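You operate a simulated robot arm through the tools that you are given. There is no shell and no other tool.

You are at the controls of a simulated robot arm. One attempt, no reset.

## Task
Crank all the blue cable onto the coil, fit both orange clips and free the coil.
Fine: the clips well apart round the coil.

Only the result counts: the job must be done as asked and must still hold three seconds after the hand-in. Knocking over, shifting, dropping, spilling or breaking anything else fails it.

## Robot
A 6-joint arm with a two-finger parallel gripper, fixed in place. Base frame: the origin is at the foot of the arm, x ahead of it, y to its left, z up. Units: m, rad, N and s.
With the tool pointing down near the work surface it reaches from about 0.26 to 0.74 m from the base axis. Its first joint turns from -1.152 to 1.152 rad. Payload 2.45 kg.
The TCP is the grasp point between the finger pads, 0.024 m short of the fingertips. In the tool frame z runs along the fingers and y along their closing line. The gripper opens to 0.068 m. The fingers are 0.017 m wide and 0.01 m thick; the gripper's body (0.04 by 0.07 m) begins 0.041 m behind the TCP.
Orientation is that of the tool frame in the base frame, as [roll, pitch, yaw] about the fixed x, y, z axes, in that order (R = Rz(yaw) Ry(pitch) Rx(roll)). With the fingers straight down and closing along the base's y, the tool's x points along the base's -x, its y along +y and its z along -z.

## Interface
- The arm moves only by the tool apply_moves. Its arguments are lists of equal length, an entry for each row: "hand": the opening, from 0 (shut) to 1 (fully open); "offset": the shift along the base's x, y, z in units of 40 mm (1.0 is 40 mm), a list of three; "rotation": the turn, a rotation vector about the base's x, y, z in units of 8 degrees (1.0 is 8 degrees), a list of three. In form: {"hand": [hand, ...], "offset": [[tx, ty, tz], ...], "rotation": [[wx, wy, wz], ...]}. A call has 1 to 20 rows; each row shifts and turns the commanded pose from where the row before left it. A call with a number of a shift or a turn outside -1 to 1 is refused whole. Rows are played at 5 a second. More than 0.05 m and 0.15 rad between two rows, or a gripper value outside its range, and nothing of the call is played. Where a pose cannot be reached the arm comes as near as it can. A force on the tool above 60 N (or 10 N above the force at the start of the call, whichever is more), or a blocked arm, ends the call early, and 0.2 s more pass. The fingers move at their own pace (about 0.108 m/s each) and stop on an object; they squeeze with about 29 N. The grip force told is the motor's: it shows also when the fingers shut on nothing. Time passes only in rows, and 0.2 s behind the last, so rows that do not move let the fingers close. It gives the time, the measured TCP pose, the force on the tool (base axes), the opening and the grip force at its end, in the units of the frame above (readings bear some noise), with the torque about the TCP (base axes, N m) and any sound that the robot's microphone picked up.
- Cameras (640 x 400 px; columns grow to the right, rows downward): "scene" is fixed at [0.1723, 0.4131, 1.4613]; the picture's right is [-0.81, -0.59, 0.00], its down [-0.41, 0.57, -0.72] and it looks along [0.42, -0.58, -0.70] (base axes); focal length 339 px, centre (320, 200). "wrist" rides on the gripper at [0.084, 0.011, -0.075] in the tool frame; the picture's right is [-0.13, 0.99, 0.00], its down [-0.60, -0.08, -0.79] and it looks along [-0.79, -0.10, 0.61] (tool axes); focal length 251 px, centre (320, 200). There is no depth. A picture from a camera that has moved, and an enlarged one, comes with that camera's place and axes in the base frame and with its lens. The place of the scene camera against the robot may be out by one fixed shift of up to 0.025 m in any direction.
- capture(camera): a new picture of that camera. No time passes.
- zoom(camera, box): a new picture of the part [left, top, right, bottom] of that camera's present view, enlarged. No time passes.
- finish_job(): hands the job in; it is judged then, once.

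Nothing tells you positions but the pictures and the camera data. Unless the task says otherwise, let go and move clear before handing in.

The tools are called as name(argument=value, ...) on one line, values as JSON. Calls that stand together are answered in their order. apply_moves: Moves the arm, as the interface text tells. Its arguments: {"type":"object","properties":{"hand":{"type":"array","items":{"type":"number"}},"offset":{"type":"array","items":{"type":"array","items":{"type":"number"}}},"rotation":{"type":"array","items":{"type":"array","items":{"type":"number"}}}},"required":["hand","offset","rotation"]} The other tools are called the same way: capture (camera) takes a picture; zoom (camera, box) takes an enlarged picture of a part of a camera's view; finish_job () hands the job in.

At the start:

```text
time: 0.0
ee_pos: [0.3982, -0.1762, 1.1363]
ee_rot: [-3.14, 0.001, 3.141]
ft_force: [0.1, 0.3, -0.7]
ft_torque: [0.0, 0.02, 0.05]
width: 0.0679
gripper_force: 0.0
```

scene: 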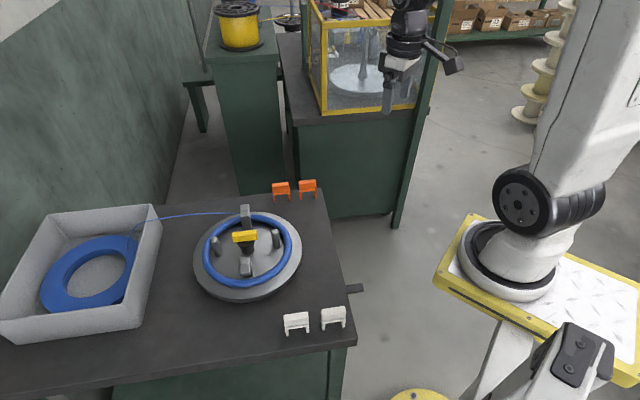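
wrist: 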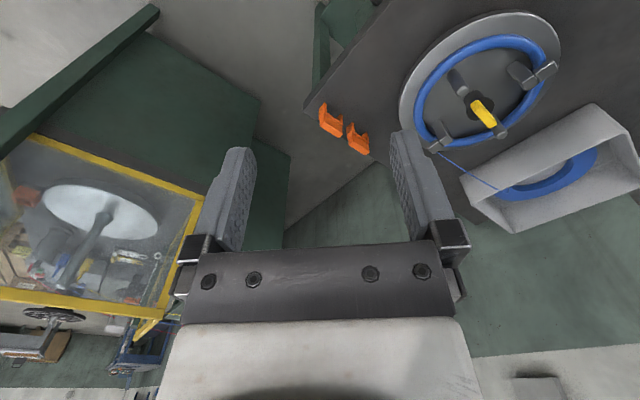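

I see a winding plate with a coil, a yellow-topped hub, a bin of blue cable, two orange clips and two white clips on a dark bench. I'll look closer before moving.

zoom(camera="scene", box=[170, 170, 370, 340])

zoom(camera="scene", box=[190, 190, 310, 310])

zoom(camera="wrist", box=[300, 0, 640, 240])

zoom(camera="scene", box=[255, 165, 335, 215])

zoom(camera="scene", box=[0, 190, 200, 350])

```text
2.35 times, centred on (270, 255) of scene
camera zoom: at [0.1723, 0.4131, 1.4613], right [-0.81, -0.59, 0.0], down [-0.41, 0.57, -0.72], along [0.42, -0.58, -0.7], focal length 797 px, centre (438, 71)
```

zoom: 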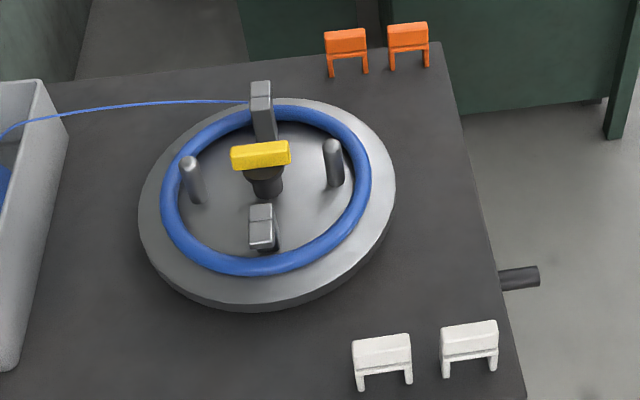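

```text
3.33 times, centred on (250, 250) of scene
camera zoom: at [0.1723, 0.4131, 1.4613], right [-0.81, -0.59, 0.0], down [-0.41, 0.57, -0.72], along [0.42, -0.58, -0.7], focal length 1129 px, centre (553, 33)
```

zoom: 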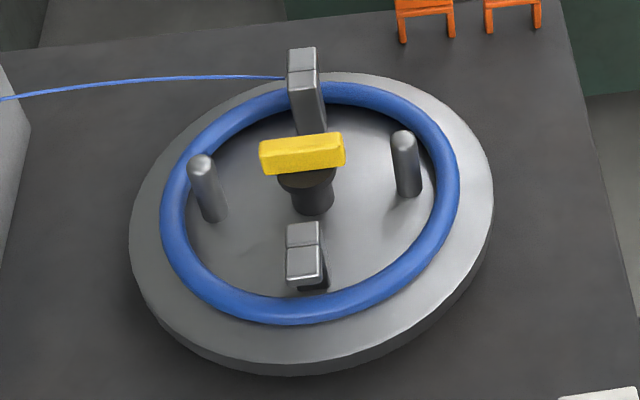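

```text
1.67 times, centred on (470, 120) of wrist
camera zoom: at [0.3132, -0.1655, 1.2129], right [0.13, 0.99, 0.0], down [0.6, -0.08, 0.79], along [0.79, -0.1, -0.61], focal length 419 px, centre (70, 333)
```

zoom: 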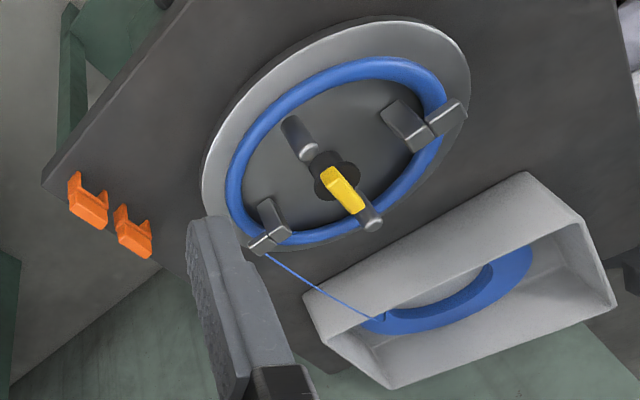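

```text
8.00 times, centred on (295, 190) of scene
camera zoom: at [0.1723, 0.4131, 1.4613], right [-0.81, -0.59, 0.0], down [-0.41, 0.57, -0.72], along [0.42, -0.58, -0.7], focal length 2709 px, centre (520, 280)
```

zoom: 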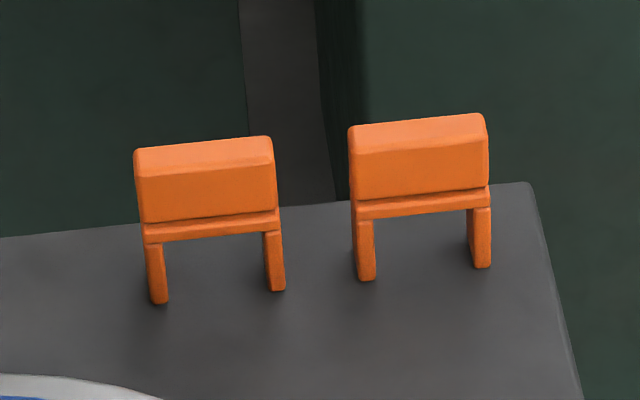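

```text
2.50 times, centred on (100, 270) of scene
camera zoom: at [0.1723, 0.4131, 1.4613], right [-0.81, -0.59, 0.0], down [-0.41, 0.57, -0.72], along [0.42, -0.58, -0.7], focal length 847 px, centre (870, 25)
```

zoom: 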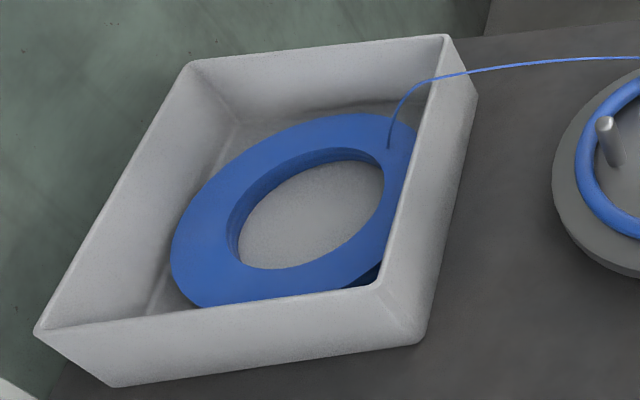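

The bench top looks to be at about z≈0.75, with the coil hub near (0.62, 0.10). I'll move the wrist camera over the bench for a better look.

apply_moves(hand=[1, 1, 1, 1, 1, 1], offset=[[0, 1, -0.3], [0, 1, -0.3], [0, 1, -0.3], [0, 1, -0.3], [0, 1, -0.3], [0, 0.8, -0.3]], rotation=[[0, 0, 0], [0, 0, 0], [0, 0, 0], [0, 0, 0], [0, 0, 0], [0, 0, 0]])

capture(camera="wrist")

capture(camera="scene")

```text
time: 1.4
ee_pos: [0.3965, 0.0564, 1.0639]
ee_rot: [-3.142, 0.0, 3.14]
ft_force: [-0.3, -0.1, -1.0]
ft_torque: [0.01, -0.01, 0.01]
width: 0.0678
gripper_force: 0.0
```

```text
taken
camera wrist: at [0.3128, 0.0676, 1.1405], right [0.13, 0.99, 0.0], down [0.6, -0.08, 0.79], along [0.79, -0.1, -0.61], focal length 251 px, centre (320, 200)
```

wrist: 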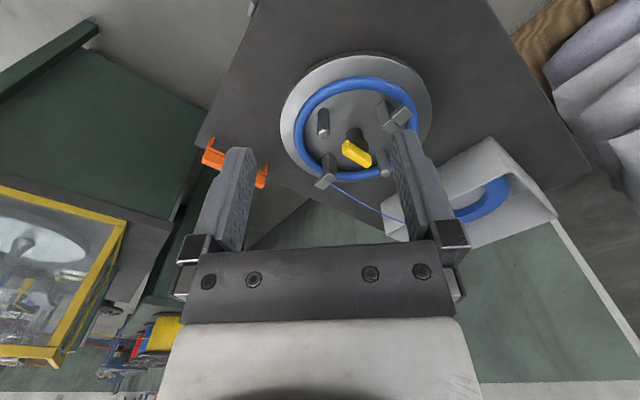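

```text
taken
```

scene: 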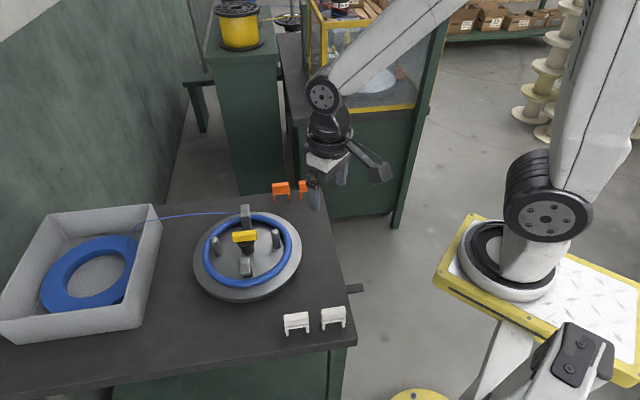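

I'll look closer from this viewpoint before working out the mechanism.

zoom(camera="wrist", box=[260, 40, 460, 220])

zoom(camera="scene", box=[270, 270, 390, 345])

zoom(camera="wrist", box=[190, 120, 290, 200])

```text
2.22 times, centred on (360, 130) of wrist
camera zoom: at [0.3128, 0.0676, 1.1405], right [0.13, 0.99, 0.0], down [0.6, -0.08, 0.79], along [0.79, -0.1, -0.61], focal length 559 px, centre (231, 356)
```

zoom: 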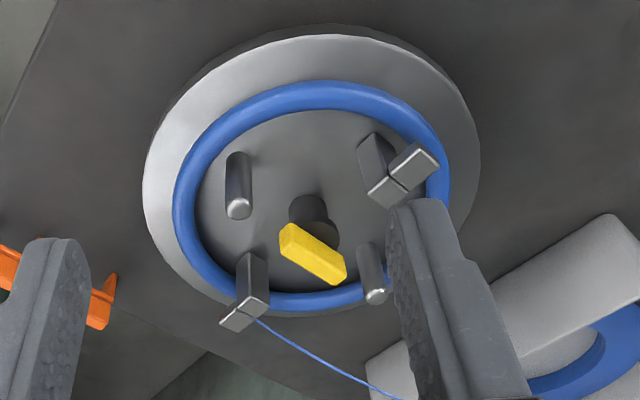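

```text
5.33 times, centred on (330, 308) of scene
camera zoom: at [0.1723, 0.4131, 1.4613], right [-0.81, -0.59, 0.0], down [-0.41, 0.57, -0.72], along [0.42, -0.58, -0.7], focal length 1806 px, centre (267, -373)
```

zoom: 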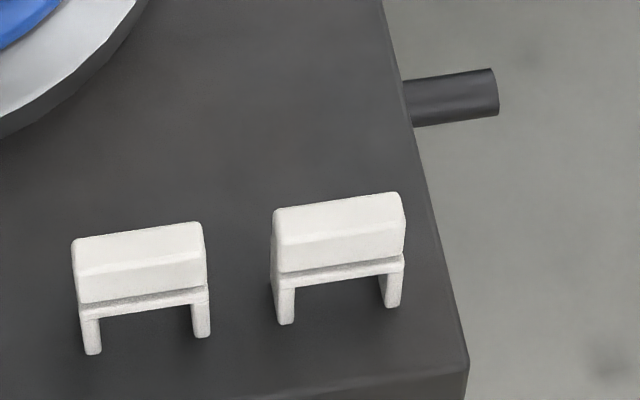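

```text
5.00 times, centred on (240, 160) of wrist
camera zoom: at [0.3128, 0.0676, 1.1405], right [0.13, 0.99, 0.0], down [0.6, -0.08, 0.79], along [0.79, -0.1, -0.61], focal length 1257 px, centre (720, 400)
```

zoom: 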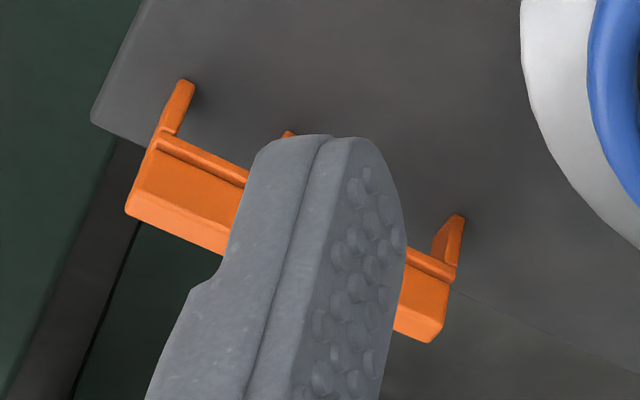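

The yellow bar triangulates to about (0.613, 0.093, 0.818). I'll bring the wrist camera closer to see the hub and tabs.

apply_moves(hand=[1, 1, 1, 1, 1], offset=[[0.8, 0, -0.5], [0.8, 0, -0.5], [0.8, 0, -0.5], [0.5, 0, -0.5], [0, 0, 0]], rotation=[[0, 0, 0], [0, 0, 0], [0, 0, 0], [0, 0, 0], [0, 0, 0]])

capture(camera="wrist")

zoom(camera="wrist", box=[220, 0, 460, 150])

```text
time: 2.6
ee_pos: [0.5166, 0.056, 0.985]
ee_rot: [3.141, -0.001, -3.141]
ft_force: [-0.4, 0.3, -0.1]
ft_torque: [0.03, 0.0, -0.01]
width: 0.068
gripper_force: 0.1
```

```text
taken
camera wrist: at [0.4314, 0.0681, 1.0598], right [0.13, 0.99, 0.0], down [0.6, -0.08, 0.79], along [0.79, -0.1, -0.61], focal length 251 px, centre (320, 200)
```

wrist: 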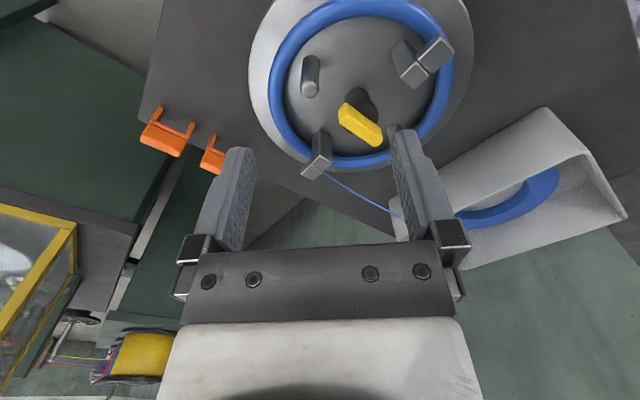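

```text
2.67 times, centred on (340, 75) of wrist
camera zoom: at [0.4314, 0.0681, 1.0598], right [0.13, 0.99, 0.0], down [0.6, -0.08, 0.79], along [0.79, -0.1, -0.61], focal length 670 px, centre (267, 533)
```

zoom: 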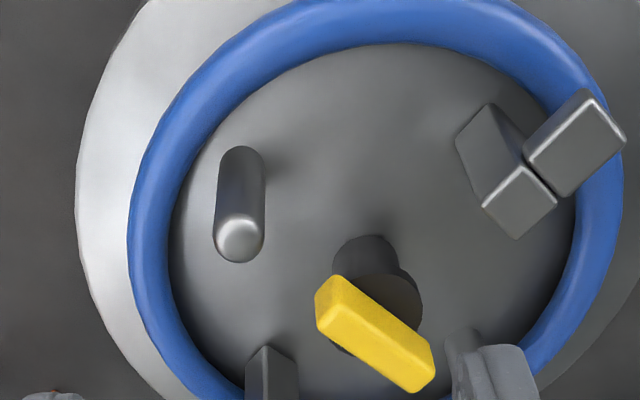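

I can see the L-posts with tabs reaching out over the coil. I'll take a lower, more side-on view to understand the posts and the hub.

apply_moves(hand=[1, 1, 1, 1, 1], offset=[[-0.8, 0.2, -0.7], [-0.8, 0.2, -0.7], [-0.8, 0.2, -0.7], [-0.3, 0.2, -0.6], [0, 0, 0]], rotation=[[0, 0, 0], [0, 0, 0], [0, 0, 0], [0, 0, 0], [0, 0, 0]])

capture(camera="wrist")

zoom(camera="wrist", box=[220, 50, 420, 240])

```text
time: 3.8
ee_pos: [0.4061, 0.0859, 0.8772]
ee_rot: [-3.141, -0.001, -3.141]
ft_force: [-0.3, 0.2, 0.5]
ft_torque: [0.0, 0.02, -0.04]
width: 0.0681
gripper_force: 0.0
```

```text
taken
camera wrist: at [0.3214, 0.0978, 0.9523], right [0.13, 0.99, 0.0], down [0.6, -0.08, 0.79], along [0.79, -0.1, -0.61], focal length 251 px, centre (320, 200)
```

wrist: 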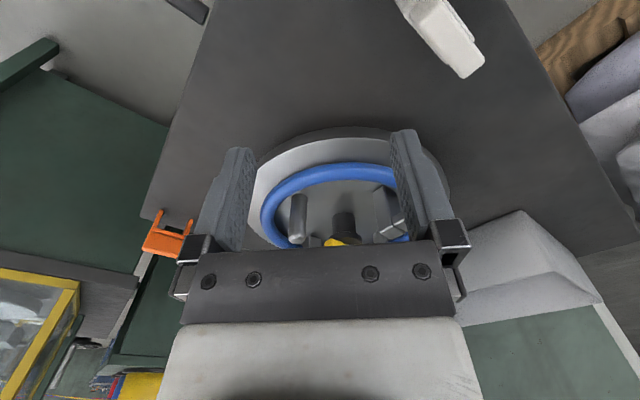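

```text
2.11 times, centred on (320, 145) of wrist
camera zoom: at [0.3214, 0.0978, 0.9523], right [0.13, 0.99, 0.0], down [0.6, -0.08, 0.79], along [0.79, -0.1, -0.61], focal length 529 px, centre (320, 316)
```

zoom: 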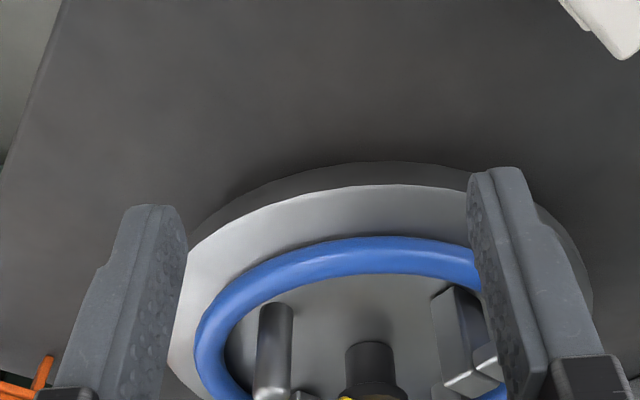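

The hand blocks this angle, so I'll tilt the tool forward so the camera looks flatter across the winding plate.

apply_moves(hand=[1, 1, 1, 1, 1], offset=[[0, 0, 0.2], [0, 0, 0.2], [0, 0, 0.2], [0, 0, 0.2], [0, 0, 0]], rotation=[[0, -1, 0], [0, -1, 0], [0, -1, 0], [0, -1, 0], [0, 0, 0]])

capture(camera="wrist")

zoom(camera="wrist", box=[220, 50, 420, 200])

capture(camera="scene")

```text
time: 5.0
ee_pos: [0.4032, 0.0713, 0.8886]
ee_rot: [-3.054, 0.203, 3.141]
ft_force: [0.1, -0.8, -0.4]
ft_torque: [-0.04, 0.01, 0.02]
width: 0.0679
gripper_force: 0.1
out of reach, approached as far as the arm can: row 1, 2, 3, 4
```

```text
taken
camera wrist: at [0.3047, 0.0894, 0.9457], right [0.14, 0.99, -0.06], down [0.43, -0.01, 0.9], along [0.89, -0.15, -0.43], focal length 251 px, centre (320, 200)
```

wrist: 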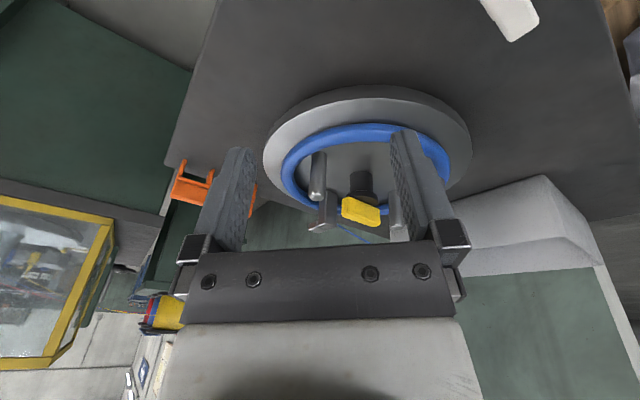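

```text
2.67 times, centred on (320, 125) of wrist
camera zoom: at [0.3047, 0.0894, 0.9457], right [0.14, 0.99, -0.06], down [0.43, -0.01, 0.9], along [0.89, -0.15, -0.43], focal length 670 px, centre (320, 400)
```

zoom: 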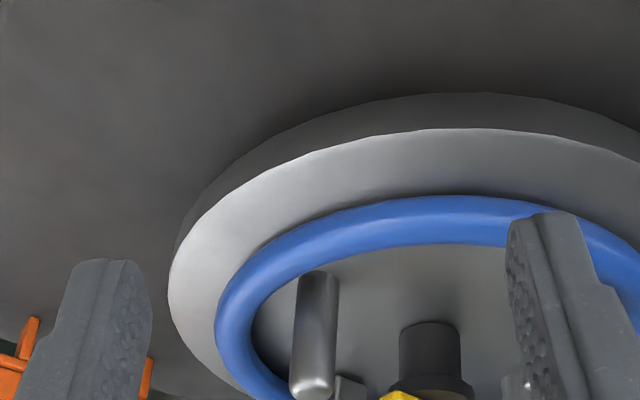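

```text
taken
```

scene: 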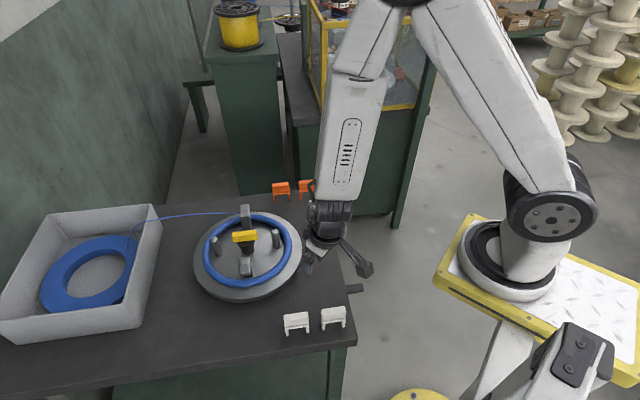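

Tilting here runs into the arm's limits, so I'll straighten the tool again and check the pose.

apply_moves(hand=[1, 1, 1, 1, 1], offset=[[0, 0, 0.2], [0, 0, 0.2], [0, 0, 0.2], [0, 0, 0.2], [0, 0, 0]], rotation=[[0, 1, 0], [0, 1, 0], [0, 1, 0], [0, 1, 0], [0, 0, 0]])

```text
time: 6.2
ee_pos: [0.4072, 0.0637, 0.9099]
ee_rot: [-3.008, -0.175, 3.14]
ft_force: [0.6, 0.1, -0.4]
ft_torque: [0.0, 0.02, -0.01]
width: 0.0681
gripper_force: 0.0
out of reach, approached as far as the arm can: row 1, 2
```

I'll straighten the tool and go above the hub. The bar lies about 52° from +x, so I'll turn the hand to close across it.

apply_moves(hand=[1, 1, 1, 1, 1, 1, 1, 1, 1, 1], offset=[[0, 0, 0.3], [0, 0, 0.3], [0.8, 0.1, 0], [0.8, 0.1, 0], [0.8, 0.1, 0], [0.8, 0.1, 0], [0.8, 0.1, 0], [0.8, 0.1, 0], [0.35, 0.1, 0], [0, 0, 0]], rotation=[[0.48, -0.623, 0], [0.48, -0.623, 0], [0, 0, 1], [0, 0, 1], [0, 0, 1], [0, 0, 1], [0, 0, 1], [0, 0, 1], [0, 0, 0.4], [0, 0, 0]])

capture(camera="wrist")

capture(camera="scene")

```text
time: 8.4
ee_pos: [0.6133, 0.0923, 0.935]
ee_rot: [-3.139, 0.003, -2.235]
ft_force: [1.7, 1.8, -0.1]
ft_torque: [-0.02, -0.01, 0.01]
width: 0.068
gripper_force: 0.1
```

```text
taken
camera wrist: at [0.55, 0.0323, 1.0113], right [-0.7, 0.71, 0.0], down [0.43, 0.43, 0.79], along [0.57, 0.56, -0.61], focal length 251 px, centre (320, 200)
```

wrist: 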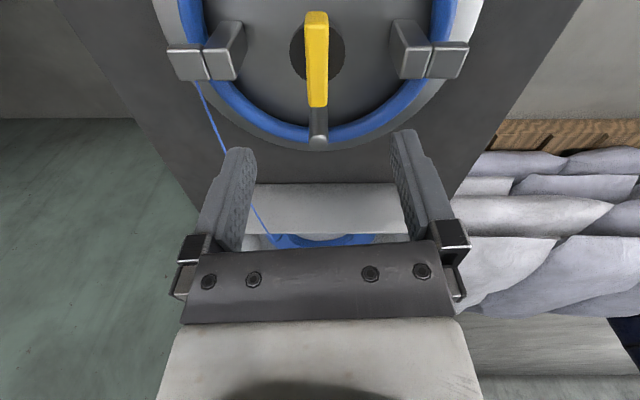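

```text
taken
```

scene: 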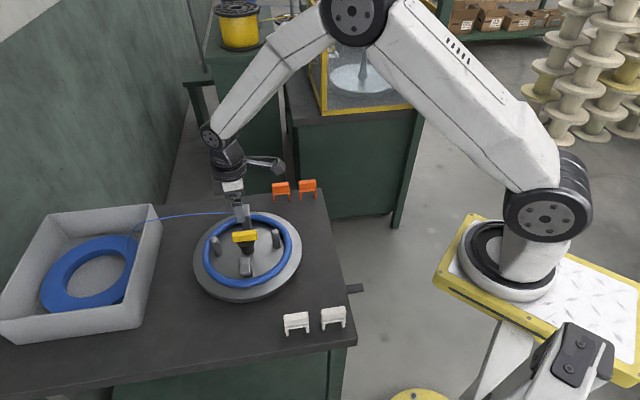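

The bar is at 45° with its centre near (0.612, 0.090), and the posts are symmetric about it. I'll align the hand and start down.

apply_moves(hand=[1, 1, 1, 1], offset=[[-0.03, -0.05, -0.5], [0, 0, -0.9], [0, 0, -0.85], [0, 0, 0]], rotation=[[0, 0, -0.87], [0, 0, 0], [0, 0, 0], [0, 0, 0]])

capture(camera="wrist")

zoom(camera="scene", box=[190, 190, 310, 310])

```text
time: 9.4
ee_pos: [0.6111, 0.0903, 0.8469]
ee_rot: [-3.139, 0.001, -2.358]
ft_force: [-0.3, 0.2, -1.0]
ft_torque: [0.0, 0.02, -0.04]
width: 0.068
gripper_force: 0.1
```

```text
taken
camera wrist: at [0.5424, 0.0379, 0.9218], right [-0.61, 0.79, 0.0], down [0.48, 0.37, 0.79], along [0.63, 0.48, -0.61], focal length 251 px, centre (320, 200)
```

wrist: 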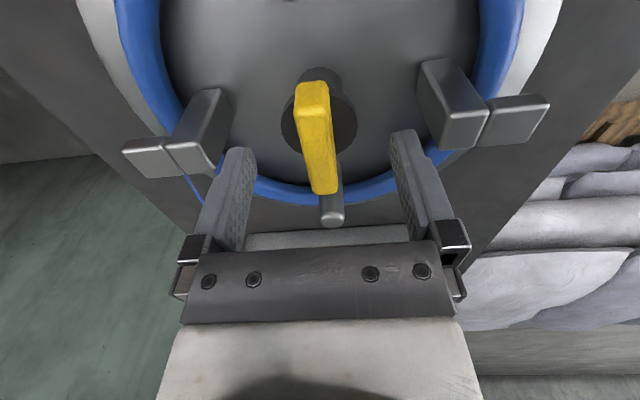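

```text
3.33 times, centred on (250, 250) of scene
camera zoom: at [0.1723, 0.4131, 1.4613], right [-0.81, -0.59, 0.0], down [-0.41, 0.57, -0.72], along [0.42, -0.58, -0.7], focal length 1129 px, centre (553, 33)
```

zoom: 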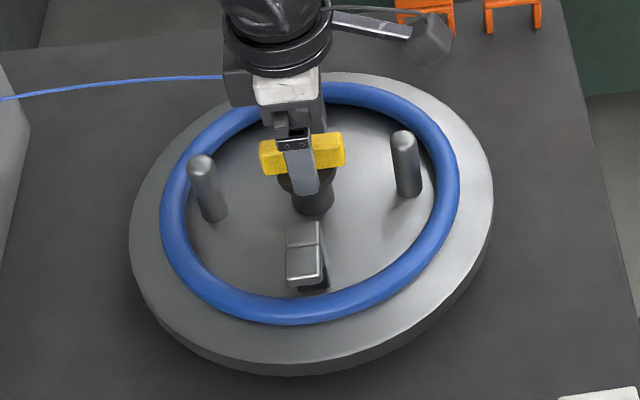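

The bar is centred between the open fingers. I'll drop a little more and close on it.

apply_moves(hand=[1, 1, 0.1, 0.1, 0.1], offset=[[0, 0, -0.28], [0, 0, 0], [0, 0, 0], [0, 0, 0], [0, 0, 0]], rotation=[[0, 0, 0], [0, 0, 0], [0, 0, 0], [0, 0, 0], [0, 0, 0]])

zoom(camera="scene", box=[190, 190, 310, 310])

```text
time: 10.6
ee_pos: [0.6131, 0.0893, 0.8346]
ee_rot: [-3.137, 0.002, -2.36]
ft_force: [12.4, -13.1, -7.4]
ft_torque: [0.23, -0.23, -0.07]
width: 0.0159
gripper_force: 35.1
```

```text
3.33 times, centred on (250, 250) of scene
camera zoom: at [0.1727, 0.4128, 1.4614], right [-0.81, -0.58, 0.0], down [-0.41, 0.57, -0.72], along [0.42, -0.58, -0.7], focal length 1129 px, centre (553, 33)
```

zoom: 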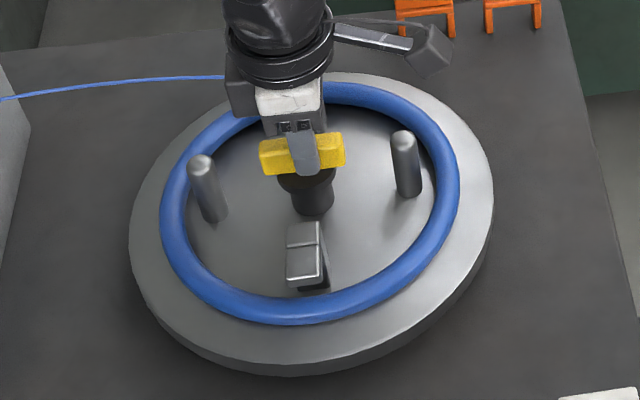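

The bar is gripped at 15.9 mm wide. I'll relieve the side load and try a small clockwise turn, which should draw cable off the bin.

apply_moves(hand=[0.1, 0.1, 0.1, 0.1], offset=[[0.05, -0.04, 0], [0, 0, 0], [0, 0, 0], [0, 0, 0]], rotation=[[0, 0, 0], [0, 0, -0.7], [0, 0, -0.7], [0, 0, 0]])

zoom(camera="scene", box=[190, 190, 310, 310])

```text
time: 11.6
ee_pos: [0.6111, 0.0893, 0.8339]
ee_rot: [3.141, 0.0, -2.554]
ft_force: [-12.1, 6.4, 15.0]
ft_torque: [0.18, 0.28, 0.12]
width: 0.016
gripper_force: 35.2
```

```text
3.33 times, centred on (250, 250) of scene
camera zoom: at [0.1717, 0.4132, 1.4614], right [-0.81, -0.59, 0.0], down [-0.41, 0.56, -0.72], along [0.42, -0.58, -0.7], focal length 1129 px, centre (553, 33)
```

zoom: 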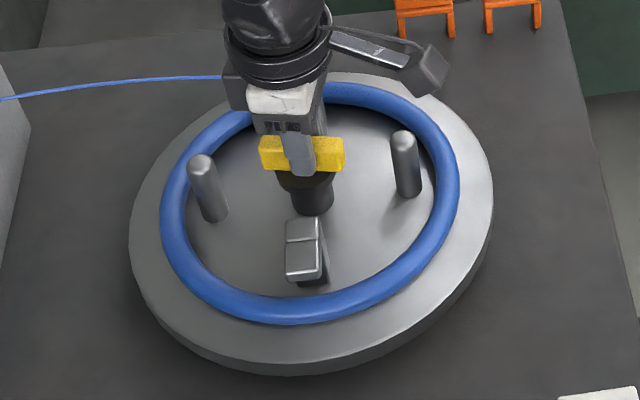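

The bar turned about 11°, but the plate did not; the near L-post seems to have moved inward. That makes the yellow bar the release, so I'll turn it back and compare.

apply_moves(hand=[0.1, 0.1, 0.1, 0.1], offset=[[0, 0, 0], [0, 0, 0], [0, 0, 0], [0, 0, 0]], rotation=[[0, 0, 0.7], [0, 0, 0.7], [0, 0, 0], [0, 0, 0]])

zoom(camera="scene", box=[190, 190, 310, 310])

```text
time: 12.6
ee_pos: [0.6124, 0.0878, 0.8348]
ee_rot: [3.141, 0.001, -2.357]
ft_force: [-17.9, 10.1, 19.1]
ft_torque: [-0.08, 0.56, 0.11]
width: 0.016
gripper_force: 34.8
```

```text
3.33 times, centred on (250, 250) of scene
camera zoom: at [0.1715, 0.4133, 1.4614], right [-0.81, -0.59, 0.0], down [-0.41, 0.56, -0.72], along [0.42, -0.58, -0.7], focal length 1129 px, centre (553, 33)
```

zoom: 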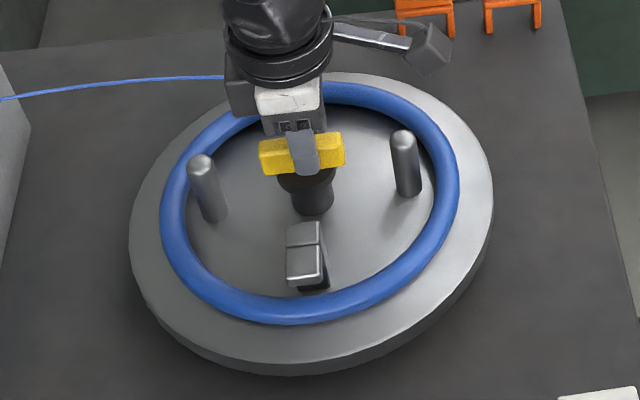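

Confirmed: the yellow bar retracts the L-posts, and it is back at its locked position. I'll let go and move over the near round post, which is likely the crank pin for the plate.

apply_moves(hand=[1, 1, 1, 1, 1, 1, 1], offset=[[0, 0, 0], [0, 0, 0], [0, 0, 0.8], [0, 0, 0.8], [-0.6, -0.6, 0], [-0.55, -0.6, 0], [0, 0, 0]], rotation=[[0, 0, 0], [0, 0, 0], [0, 0, 0], [0, 0, 0], [0, 0, 0], [0, 0, 0], [0, 0, 0]])

capture(camera="wrist")

zoom(camera="scene", box=[190, 190, 310, 310])

```text
time: 14.2
ee_pos: [0.5664, 0.0384, 0.8998]
ee_rot: [-3.141, 0.001, -2.357]
ft_force: [0.1, 0.2, 0.4]
ft_torque: [-0.01, 0.03, -0.02]
width: 0.068
gripper_force: 0.2
```

```text
taken
camera wrist: at [0.4981, -0.013, 0.9748], right [-0.61, 0.79, 0.0], down [0.48, 0.37, 0.79], along [0.63, 0.48, -0.61], focal length 251 px, centre (320, 200)
```

wrist: 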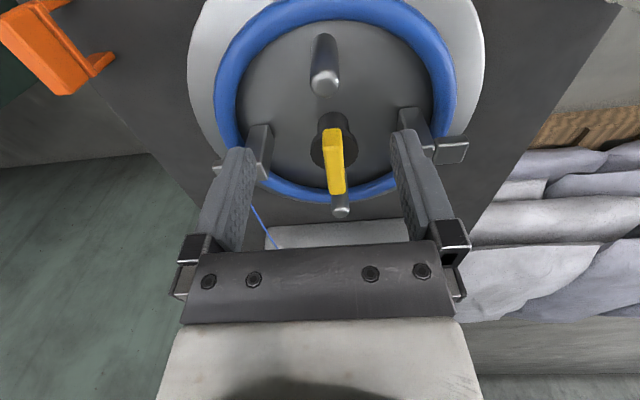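

```text
3.33 times, centred on (250, 250) of scene
camera zoom: at [0.1723, 0.4131, 1.4613], right [-0.81, -0.59, 0.0], down [-0.41, 0.57, -0.72], along [0.42, -0.58, -0.7], focal length 1129 px, centre (553, 33)
```

zoom: 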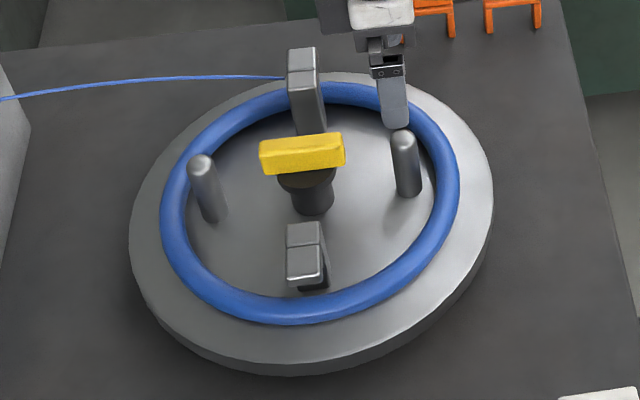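

The near post's top is at about (0.564, 0.041, 0.810). I'll go down and grip its upper part.

apply_moves(hand=[1, 1, 1, 1, 0.1, 0.1, 0.1], offset=[[-0.07, 0.06, -0.7], [0, 0, -0.8], [0, 0, -0.77], [0, 0, 0], [0, 0, 0], [0, 0, 0], [0, 0, 0]], rotation=[[0, 0, 0], [0, 0, 0], [0, 0, 0], [0, 0, 0], [0, 0, 0], [0, 0, 0], [0, 0, 0]])

zoom(camera="scene", box=[190, 190, 310, 310])

```text
time: 15.8
ee_pos: [0.5637, 0.0426, 0.8083]
ee_rot: [-3.14, 0.001, -2.36]
ft_force: [3.5, -6.4, -9.8]
ft_torque: [0.35, -0.33, -0.13]
width: 0.0201
gripper_force: 37.4
```

```text
3.33 times, centred on (250, 250) of scene
camera zoom: at [0.1725, 0.4129, 1.4613], right [-0.81, -0.59, 0.0], down [-0.41, 0.57, -0.72], along [0.42, -0.58, -0.7], focal length 1129 px, centre (553, 33)
```

zoom: 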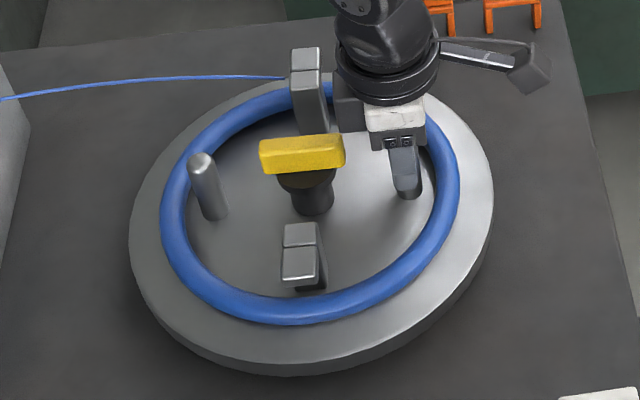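

The plate turned slightly clockwise as the fingers centred on the post, so the plate itself is the crank. I'll test a quarter turn clockwise around the hub.

apply_moves(hand=[0.1, 0.1, 0.1, 0.1, 0.1], offset=[[-0.294, 0.436, 0], [-0.145, 0.505, 0], [0.018, 0.525, 0], [0.18, 0.494, 0], [0.324, 0.413, 0]], rotation=[[0, 0, 0], [0, 0, 0], [0, 0, 0], [0, 0, 0], [0, 0, 0]])

capture(camera="scene")

zoom(camera="scene", box=[190, 190, 310, 310])

```text
time: 16.3
ee_pos: [0.5581, 0.0531, 0.8095]
ee_rot: [-3.129, 0.008, -2.371]
ft_force: [21.9, -41.3, -18.5]
ft_torque: [0.59, -0.17, -0.09]
width: 0.0203
gripper_force: 37.4
stopped in row 2: the force on the tool passed its limit at 67 N (the readings are from after the stop); the commanded pose is now the measured one
```

```text
taken
```

scene: 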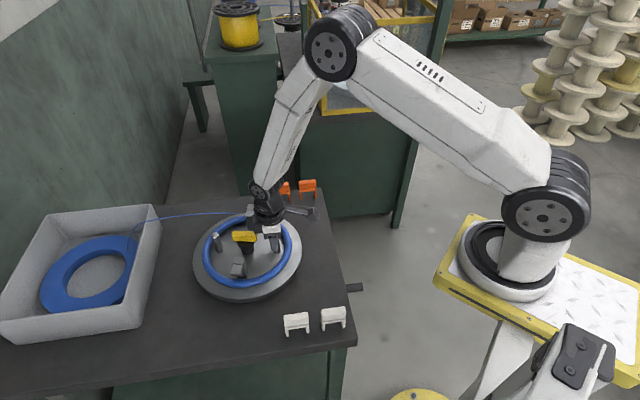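

```text
3.33 times, centred on (250, 250) of scene
camera zoom: at [0.1732, 0.4121, 1.4615], right [-0.81, -0.58, 0.0], down [-0.41, 0.57, -0.72], along [0.42, -0.58, -0.7], focal length 1129 px, centre (553, 33)
```

zoom: 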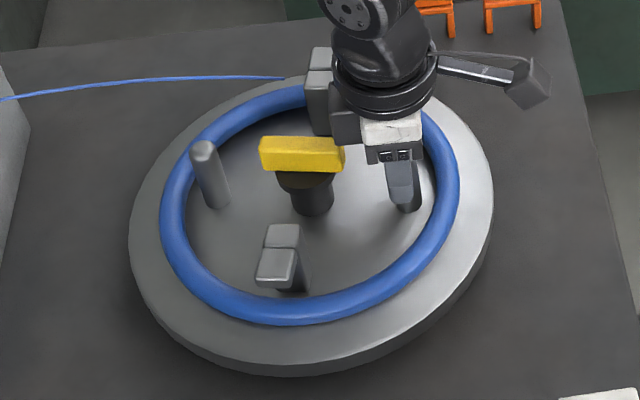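

The plate turned about 10° before the force limit stopped it. I'll wait and then turn more slowly, to see whether the drag depends on speed.

apply_moves(hand=[0.1, 0.1], offset=[[0, 0, 0], [0, 0, 0]], rotation=[[0, 0, 0], [0, 0, 0]])

apply_moves(hand=[0.1, 0.1, 0.1, 0.1], offset=[[-0.08, 0.13, 0], [-0.07, 0.14, 0], [-0.06, 0.14, 0], [-0.05, 0.14, 0]], rotation=[[0, 0, 0], [0, 0, 0], [0, 0, 0], [0, 0, 0]])

```text
time: 16.9
ee_pos: [0.556, 0.0551, 0.8097]
ee_rot: [-3.133, 0.007, -2.372]
ft_force: [27.9, -40.6, -19.7]
ft_torque: [0.35, 0.02, 0.0]
width: 0.0197
gripper_force: 37.8
```

```text
time: 17.3
ee_pos: [0.5564, 0.0532, 0.8111]
ee_rot: [-3.126, 0.014, -2.383]
ft_force: [23.5, -43.1, -19.3]
ft_torque: [0.57, -0.18, -0.04]
width: 0.0201
gripper_force: 37.7
stopped in row 2: the force on the tool passed its limit at 66 N (the readings are from after the stop); the commanded pose is now the measured one
```

The plate stops hard after about 10°, so something is blocking it. I'll ease off, release, and inspect.

apply_moves(hand=[0.1, 0.1, 1, 1, 1, 1, 1], offset=[[0.05, -0.08, 0], [0.03, -0.05, 0], [0, 0, 0], [0, 0, 0], [0, 0, 0.9], [0, 0, 0.9], [0, 0, 0.9]], rotation=[[0, 0, 0], [0, 0, 0], [0, 0, 0], [0, 0, 0], [0, 0, 0], [0, 0, 0], [0, 0, 0]])

zoom(camera="scene", box=[190, 190, 310, 310])

zoom(camera="scene", box=[330, 270, 390, 310])

capture(camera="wrist")

```text
time: 18.9
ee_pos: [0.5564, 0.052, 0.918]
ee_rot: [-3.131, 0.009, -2.372]
ft_force: [-1.3, -0.1, 0.1]
ft_torque: [-0.01, 0.02, 0.01]
width: 0.068
gripper_force: 0.0
```

```text
3.33 times, centred on (250, 250) of scene
camera zoom: at [0.1723, 0.4131, 1.4613], right [-0.81, -0.59, 0.0], down [-0.41, 0.57, -0.72], along [0.42, -0.58, -0.7], focal length 1129 px, centre (553, 33)
```

zoom: 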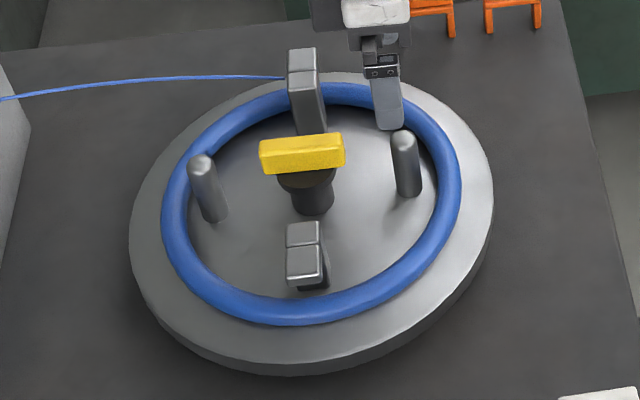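

```text
10.00 times, centred on (360, 290) of scene
camera zoom: at [0.1723, 0.4131, 1.4613], right [-0.81, -0.59, 0.0], down [-0.41, 0.57, -0.72], along [0.42, -0.58, -0.7], focal length 3386 px, centre (-80, -700)
```

zoom: 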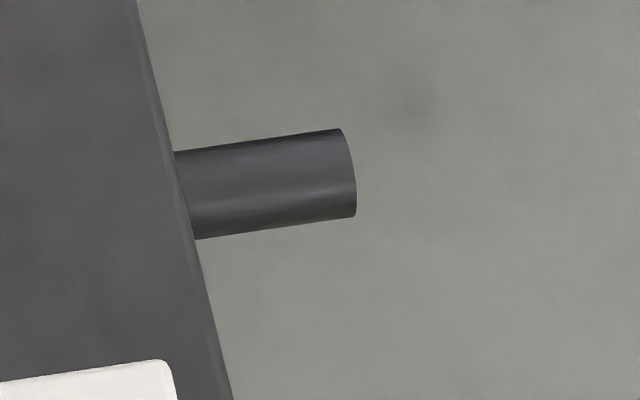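

```text
taken
camera wrist: at [0.4863, 0.0017, 0.9925], right [-0.6, 0.8, -0.01], down [0.48, 0.36, 0.8], along [0.64, 0.47, -0.6], focal length 251 px, centre (320, 200)
```

wrist: 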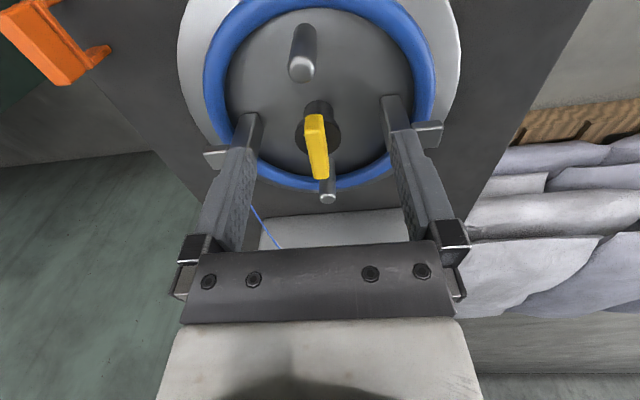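

The plate is sprung and returned to its start, so it isn't turned directly; the black rod on the bench's robot-facing side may be the crank handle. I'll move the camera out to look at that side.

apply_moves(hand=[1, 1, 1, 1, 1, 1, 1, 1, 1], offset=[[-0.85, -0.5, 0], [-0.85, -0.5, 0], [-0.85, -0.5, 0], [-0.85, -0.5, 0], [-0.85, -0.5, 0], [-0.85, -0.5, 0], [-0.85, -0.5, 0], [-0.75, -0.5, 0], [0, 0, 0]], rotation=[[0, 0, 0], [0, 0, 0], [0, 0, 0], [0, 0, 0], [0, 0, 0], [0, 0, 0], [0, 0, 0], [0, 0, 0], [0, 0, 0]])

capture(camera="wrist")

capture(camera="scene")

```text
time: 20.9
ee_pos: [0.3128, -0.1208, 0.9095]
ee_rot: [-3.13, 0.007, -2.372]
ft_force: [0.0, -0.3, 0.2]
ft_torque: [-0.01, 0.02, 0.0]
width: 0.0681
gripper_force: 0.0
out of reach, approached as far as the arm can: row 7, 8
```

```text
taken
camera wrist: at [0.243, -0.1709, 0.9849], right [-0.6, 0.8, -0.01], down [0.48, 0.36, 0.8], along [0.64, 0.47, -0.6], focal length 251 px, centre (320, 200)
```

wrist: 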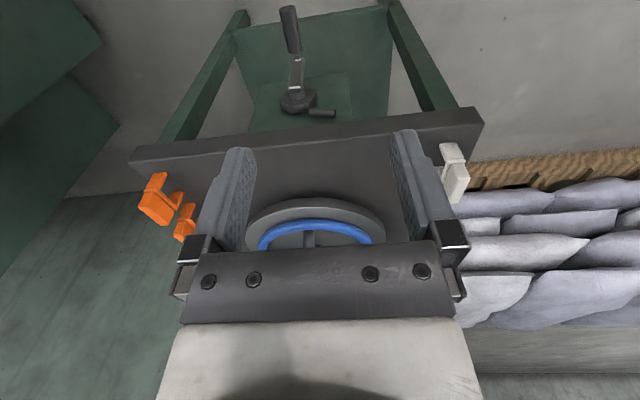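

```text
taken
```

scene: 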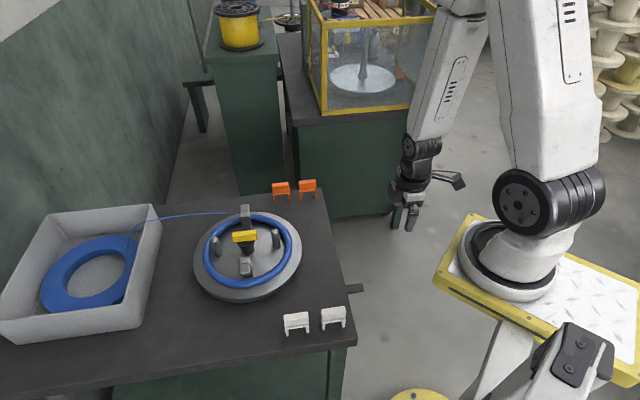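

There is the crank: mounted on the bench's front side, with an arm and a handle pointing towards the robot. I'll zoom in.

zoom(camera="wrist", box=[220, 0, 400, 160])

zoom(camera="wrist", box=[260, 0, 360, 130])

```text
2.50 times, centred on (310, 80) of wrist
camera zoom: at [0.243, -0.1709, 0.9849], right [-0.6, 0.8, -0.01], down [0.48, 0.36, 0.8], along [0.64, 0.47, -0.6], focal length 629 px, centre (345, 500)
```

zoom: 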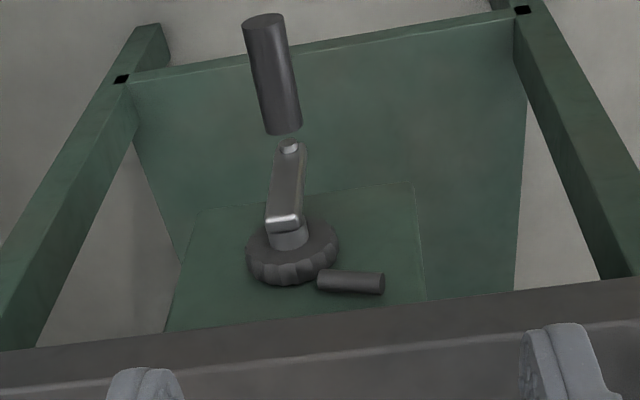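

```text
3.08 times, centred on (310, 65) of wrist
camera zoom: at [0.243, -0.1709, 0.9849], right [-0.6, 0.8, -0.01], down [0.48, 0.36, 0.8], along [0.64, 0.47, -0.6], focal length 774 px, centre (351, 615)
```

zoom: 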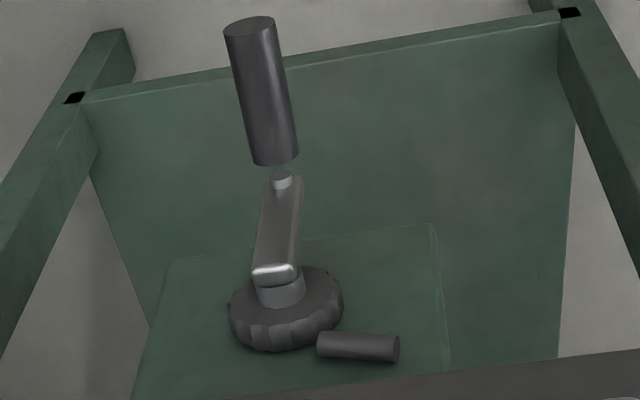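

The crank has a ratchet wheel and pawl. Its handle hangs at about (0.40, −0.12, 0.50), with a radius near 0.12 m and its axis along the bench normal (45°). I'll take a second view from the side to pin it down.

apply_moves(hand=[1, 1, 1, 1, 1, 1, 1, 1, 1, 1, 1, 1, 1], offset=[[0.408, -0.219, -0.1], [0.408, -0.219, -0.1], [0.408, -0.219, -0.1], [0.408, -0.219, -0.1], [0.408, -0.219, -0.1], [0.408, -0.219, -0.1], [0.408, -0.219, -0.1], [0.408, -0.219, -0.1], [0.408, -0.219, -0.1], [0.408, -0.219, -0.1], [0.408, -0.219, -0.1], [0.408, -0.219, -0.1], [0, 0, 0]], rotation=[[0, 0, 0.95], [0, 0, 0.95], [0, 0, 0.95], [0, 0, 0.95], [0, 0, 0.95], [0, 0, 0.95], [0, 0, 0.95], [0, 0, 0.95], [0, 0, 0.95], [0, 0, 0.95], [0, 0, 0.95], [0, 0, 0.95], [0, 0, 0]])

capture(camera="wrist")

capture(camera="scene")

```text
time: 23.7
ee_pos: [0.5087, -0.2259, 0.8615]
ee_rot: [-3.133, 0.008, -0.779]
ft_force: [-0.4, -1.0, 0.2]
ft_torque: [-0.01, -0.03, 0.03]
width: 0.068
gripper_force: 0.1
```

```text
taken
camera wrist: at [0.559, -0.2941, 0.9365], right [-0.79, -0.61, -0.01], down [-0.38, 0.47, 0.8], along [-0.49, 0.63, -0.6], focal length 251 px, centre (320, 200)
```

wrist: 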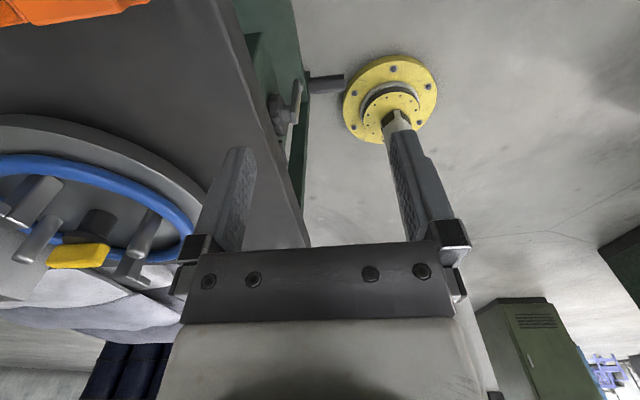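

```text
taken
```

scene: 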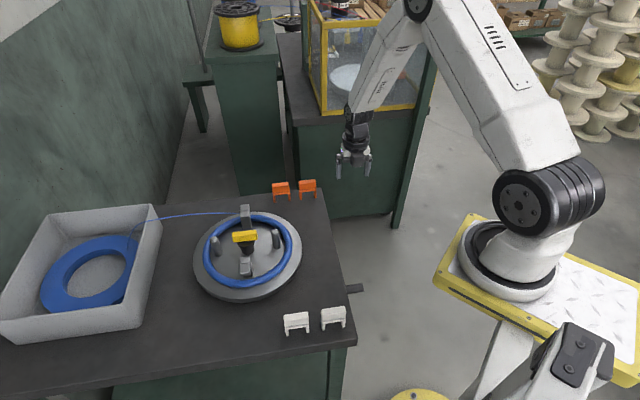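

zoom(camera="wrist", box=[240, 40, 380, 140])

zoom(camera="wrist", box=[0, 0, 160, 60])

```text
4.00 times, centred on (310, 90) of wrist
camera zoom: at [0.559, -0.2941, 0.9365], right [-0.79, -0.61, -0.01], down [-0.38, 0.47, 0.8], along [-0.49, 0.63, -0.6], focal length 1006 px, centre (360, 640)
```

zoom: 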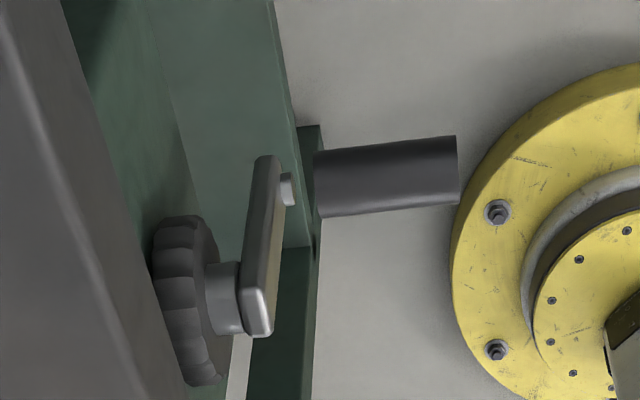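

```text
4.00 times, centred on (80, 30) of wrist
camera zoom: at [0.559, -0.2941, 0.9365], right [-0.79, -0.61, -0.01], down [-0.38, 0.47, 0.8], along [-0.49, 0.63, -0.6], focal length 1006 px, centre (1280, 880)
```

zoom: 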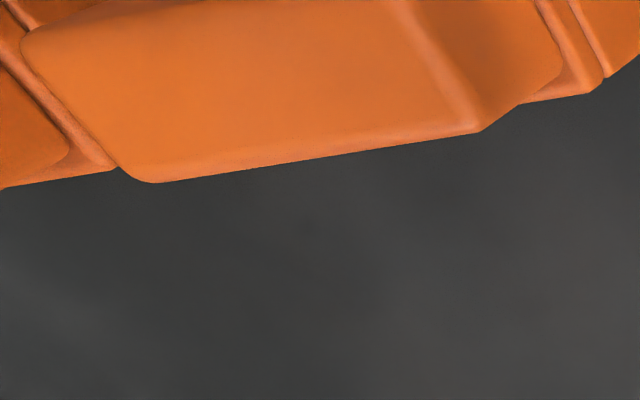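

The two views agree. The handle axis is at z≈0.50, spanning u≈0.173–0.240 along the bench normal, and the crank axis is at z≈0.583 with a radius near 0.083. I'll turn the hand back and move above the handle.

apply_moves(hand=[1, 1, 1, 1, 1, 1, 1, 1, 1, 1, 1, 1, 1, 1, 1], offset=[[-0.217, 0.232, 0], [-0.217, 0.232, 0], [-0.217, 0.232, 0], [-0.217, 0.232, 0], [-0.217, 0.232, 0], [-0.217, 0.232, 0], [-0.217, 0.232, 0], [-0.217, 0.232, 0], [-0.217, 0.232, 0], [-0.217, 0.232, 0], [-0.217, 0.232, 0], [-0.217, 0.232, 0], [0, 0, -0.9], [0, 0, -0.9], [0, 0, 0]], rotation=[[0, 0, -0.942], [0, 0, -0.942], [0, 0, -0.942], [0, 0, -0.942], [0, 0, -0.942], [0, 0, -0.942], [0, 0, -0.942], [0, 0, -0.942], [0, 0, -0.942], [0, 0, -0.942], [0, 0, -0.942], [0, 0, -0.942], [0, 0, 0], [0, 0, 0], [0, 0, 0]])

capture(camera="wrist")

capture(camera="scene")

```text
time: 26.9
ee_pos: [0.4042, -0.1139, 0.79]
ee_rot: [-3.13, 0.007, -2.361]
ft_force: [-0.3, 0.0, -1.0]
ft_torque: [-0.01, -0.02, -0.02]
width: 0.0677
gripper_force: 0.0
```

```text
taken
camera wrist: at [0.3353, -0.1649, 0.8658], right [-0.61, 0.8, -0.01], down [0.47, 0.37, 0.8], along [0.64, 0.48, -0.6], focal length 251 px, centre (320, 200)
```

wrist: 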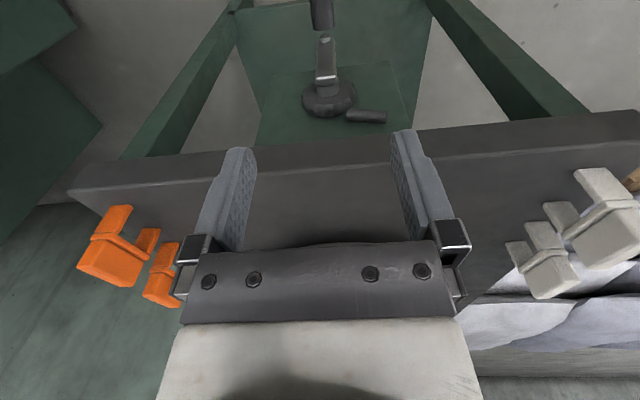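

```text
taken
```

scene: 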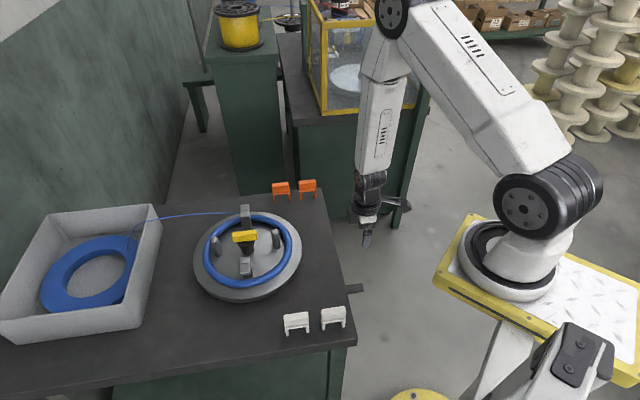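

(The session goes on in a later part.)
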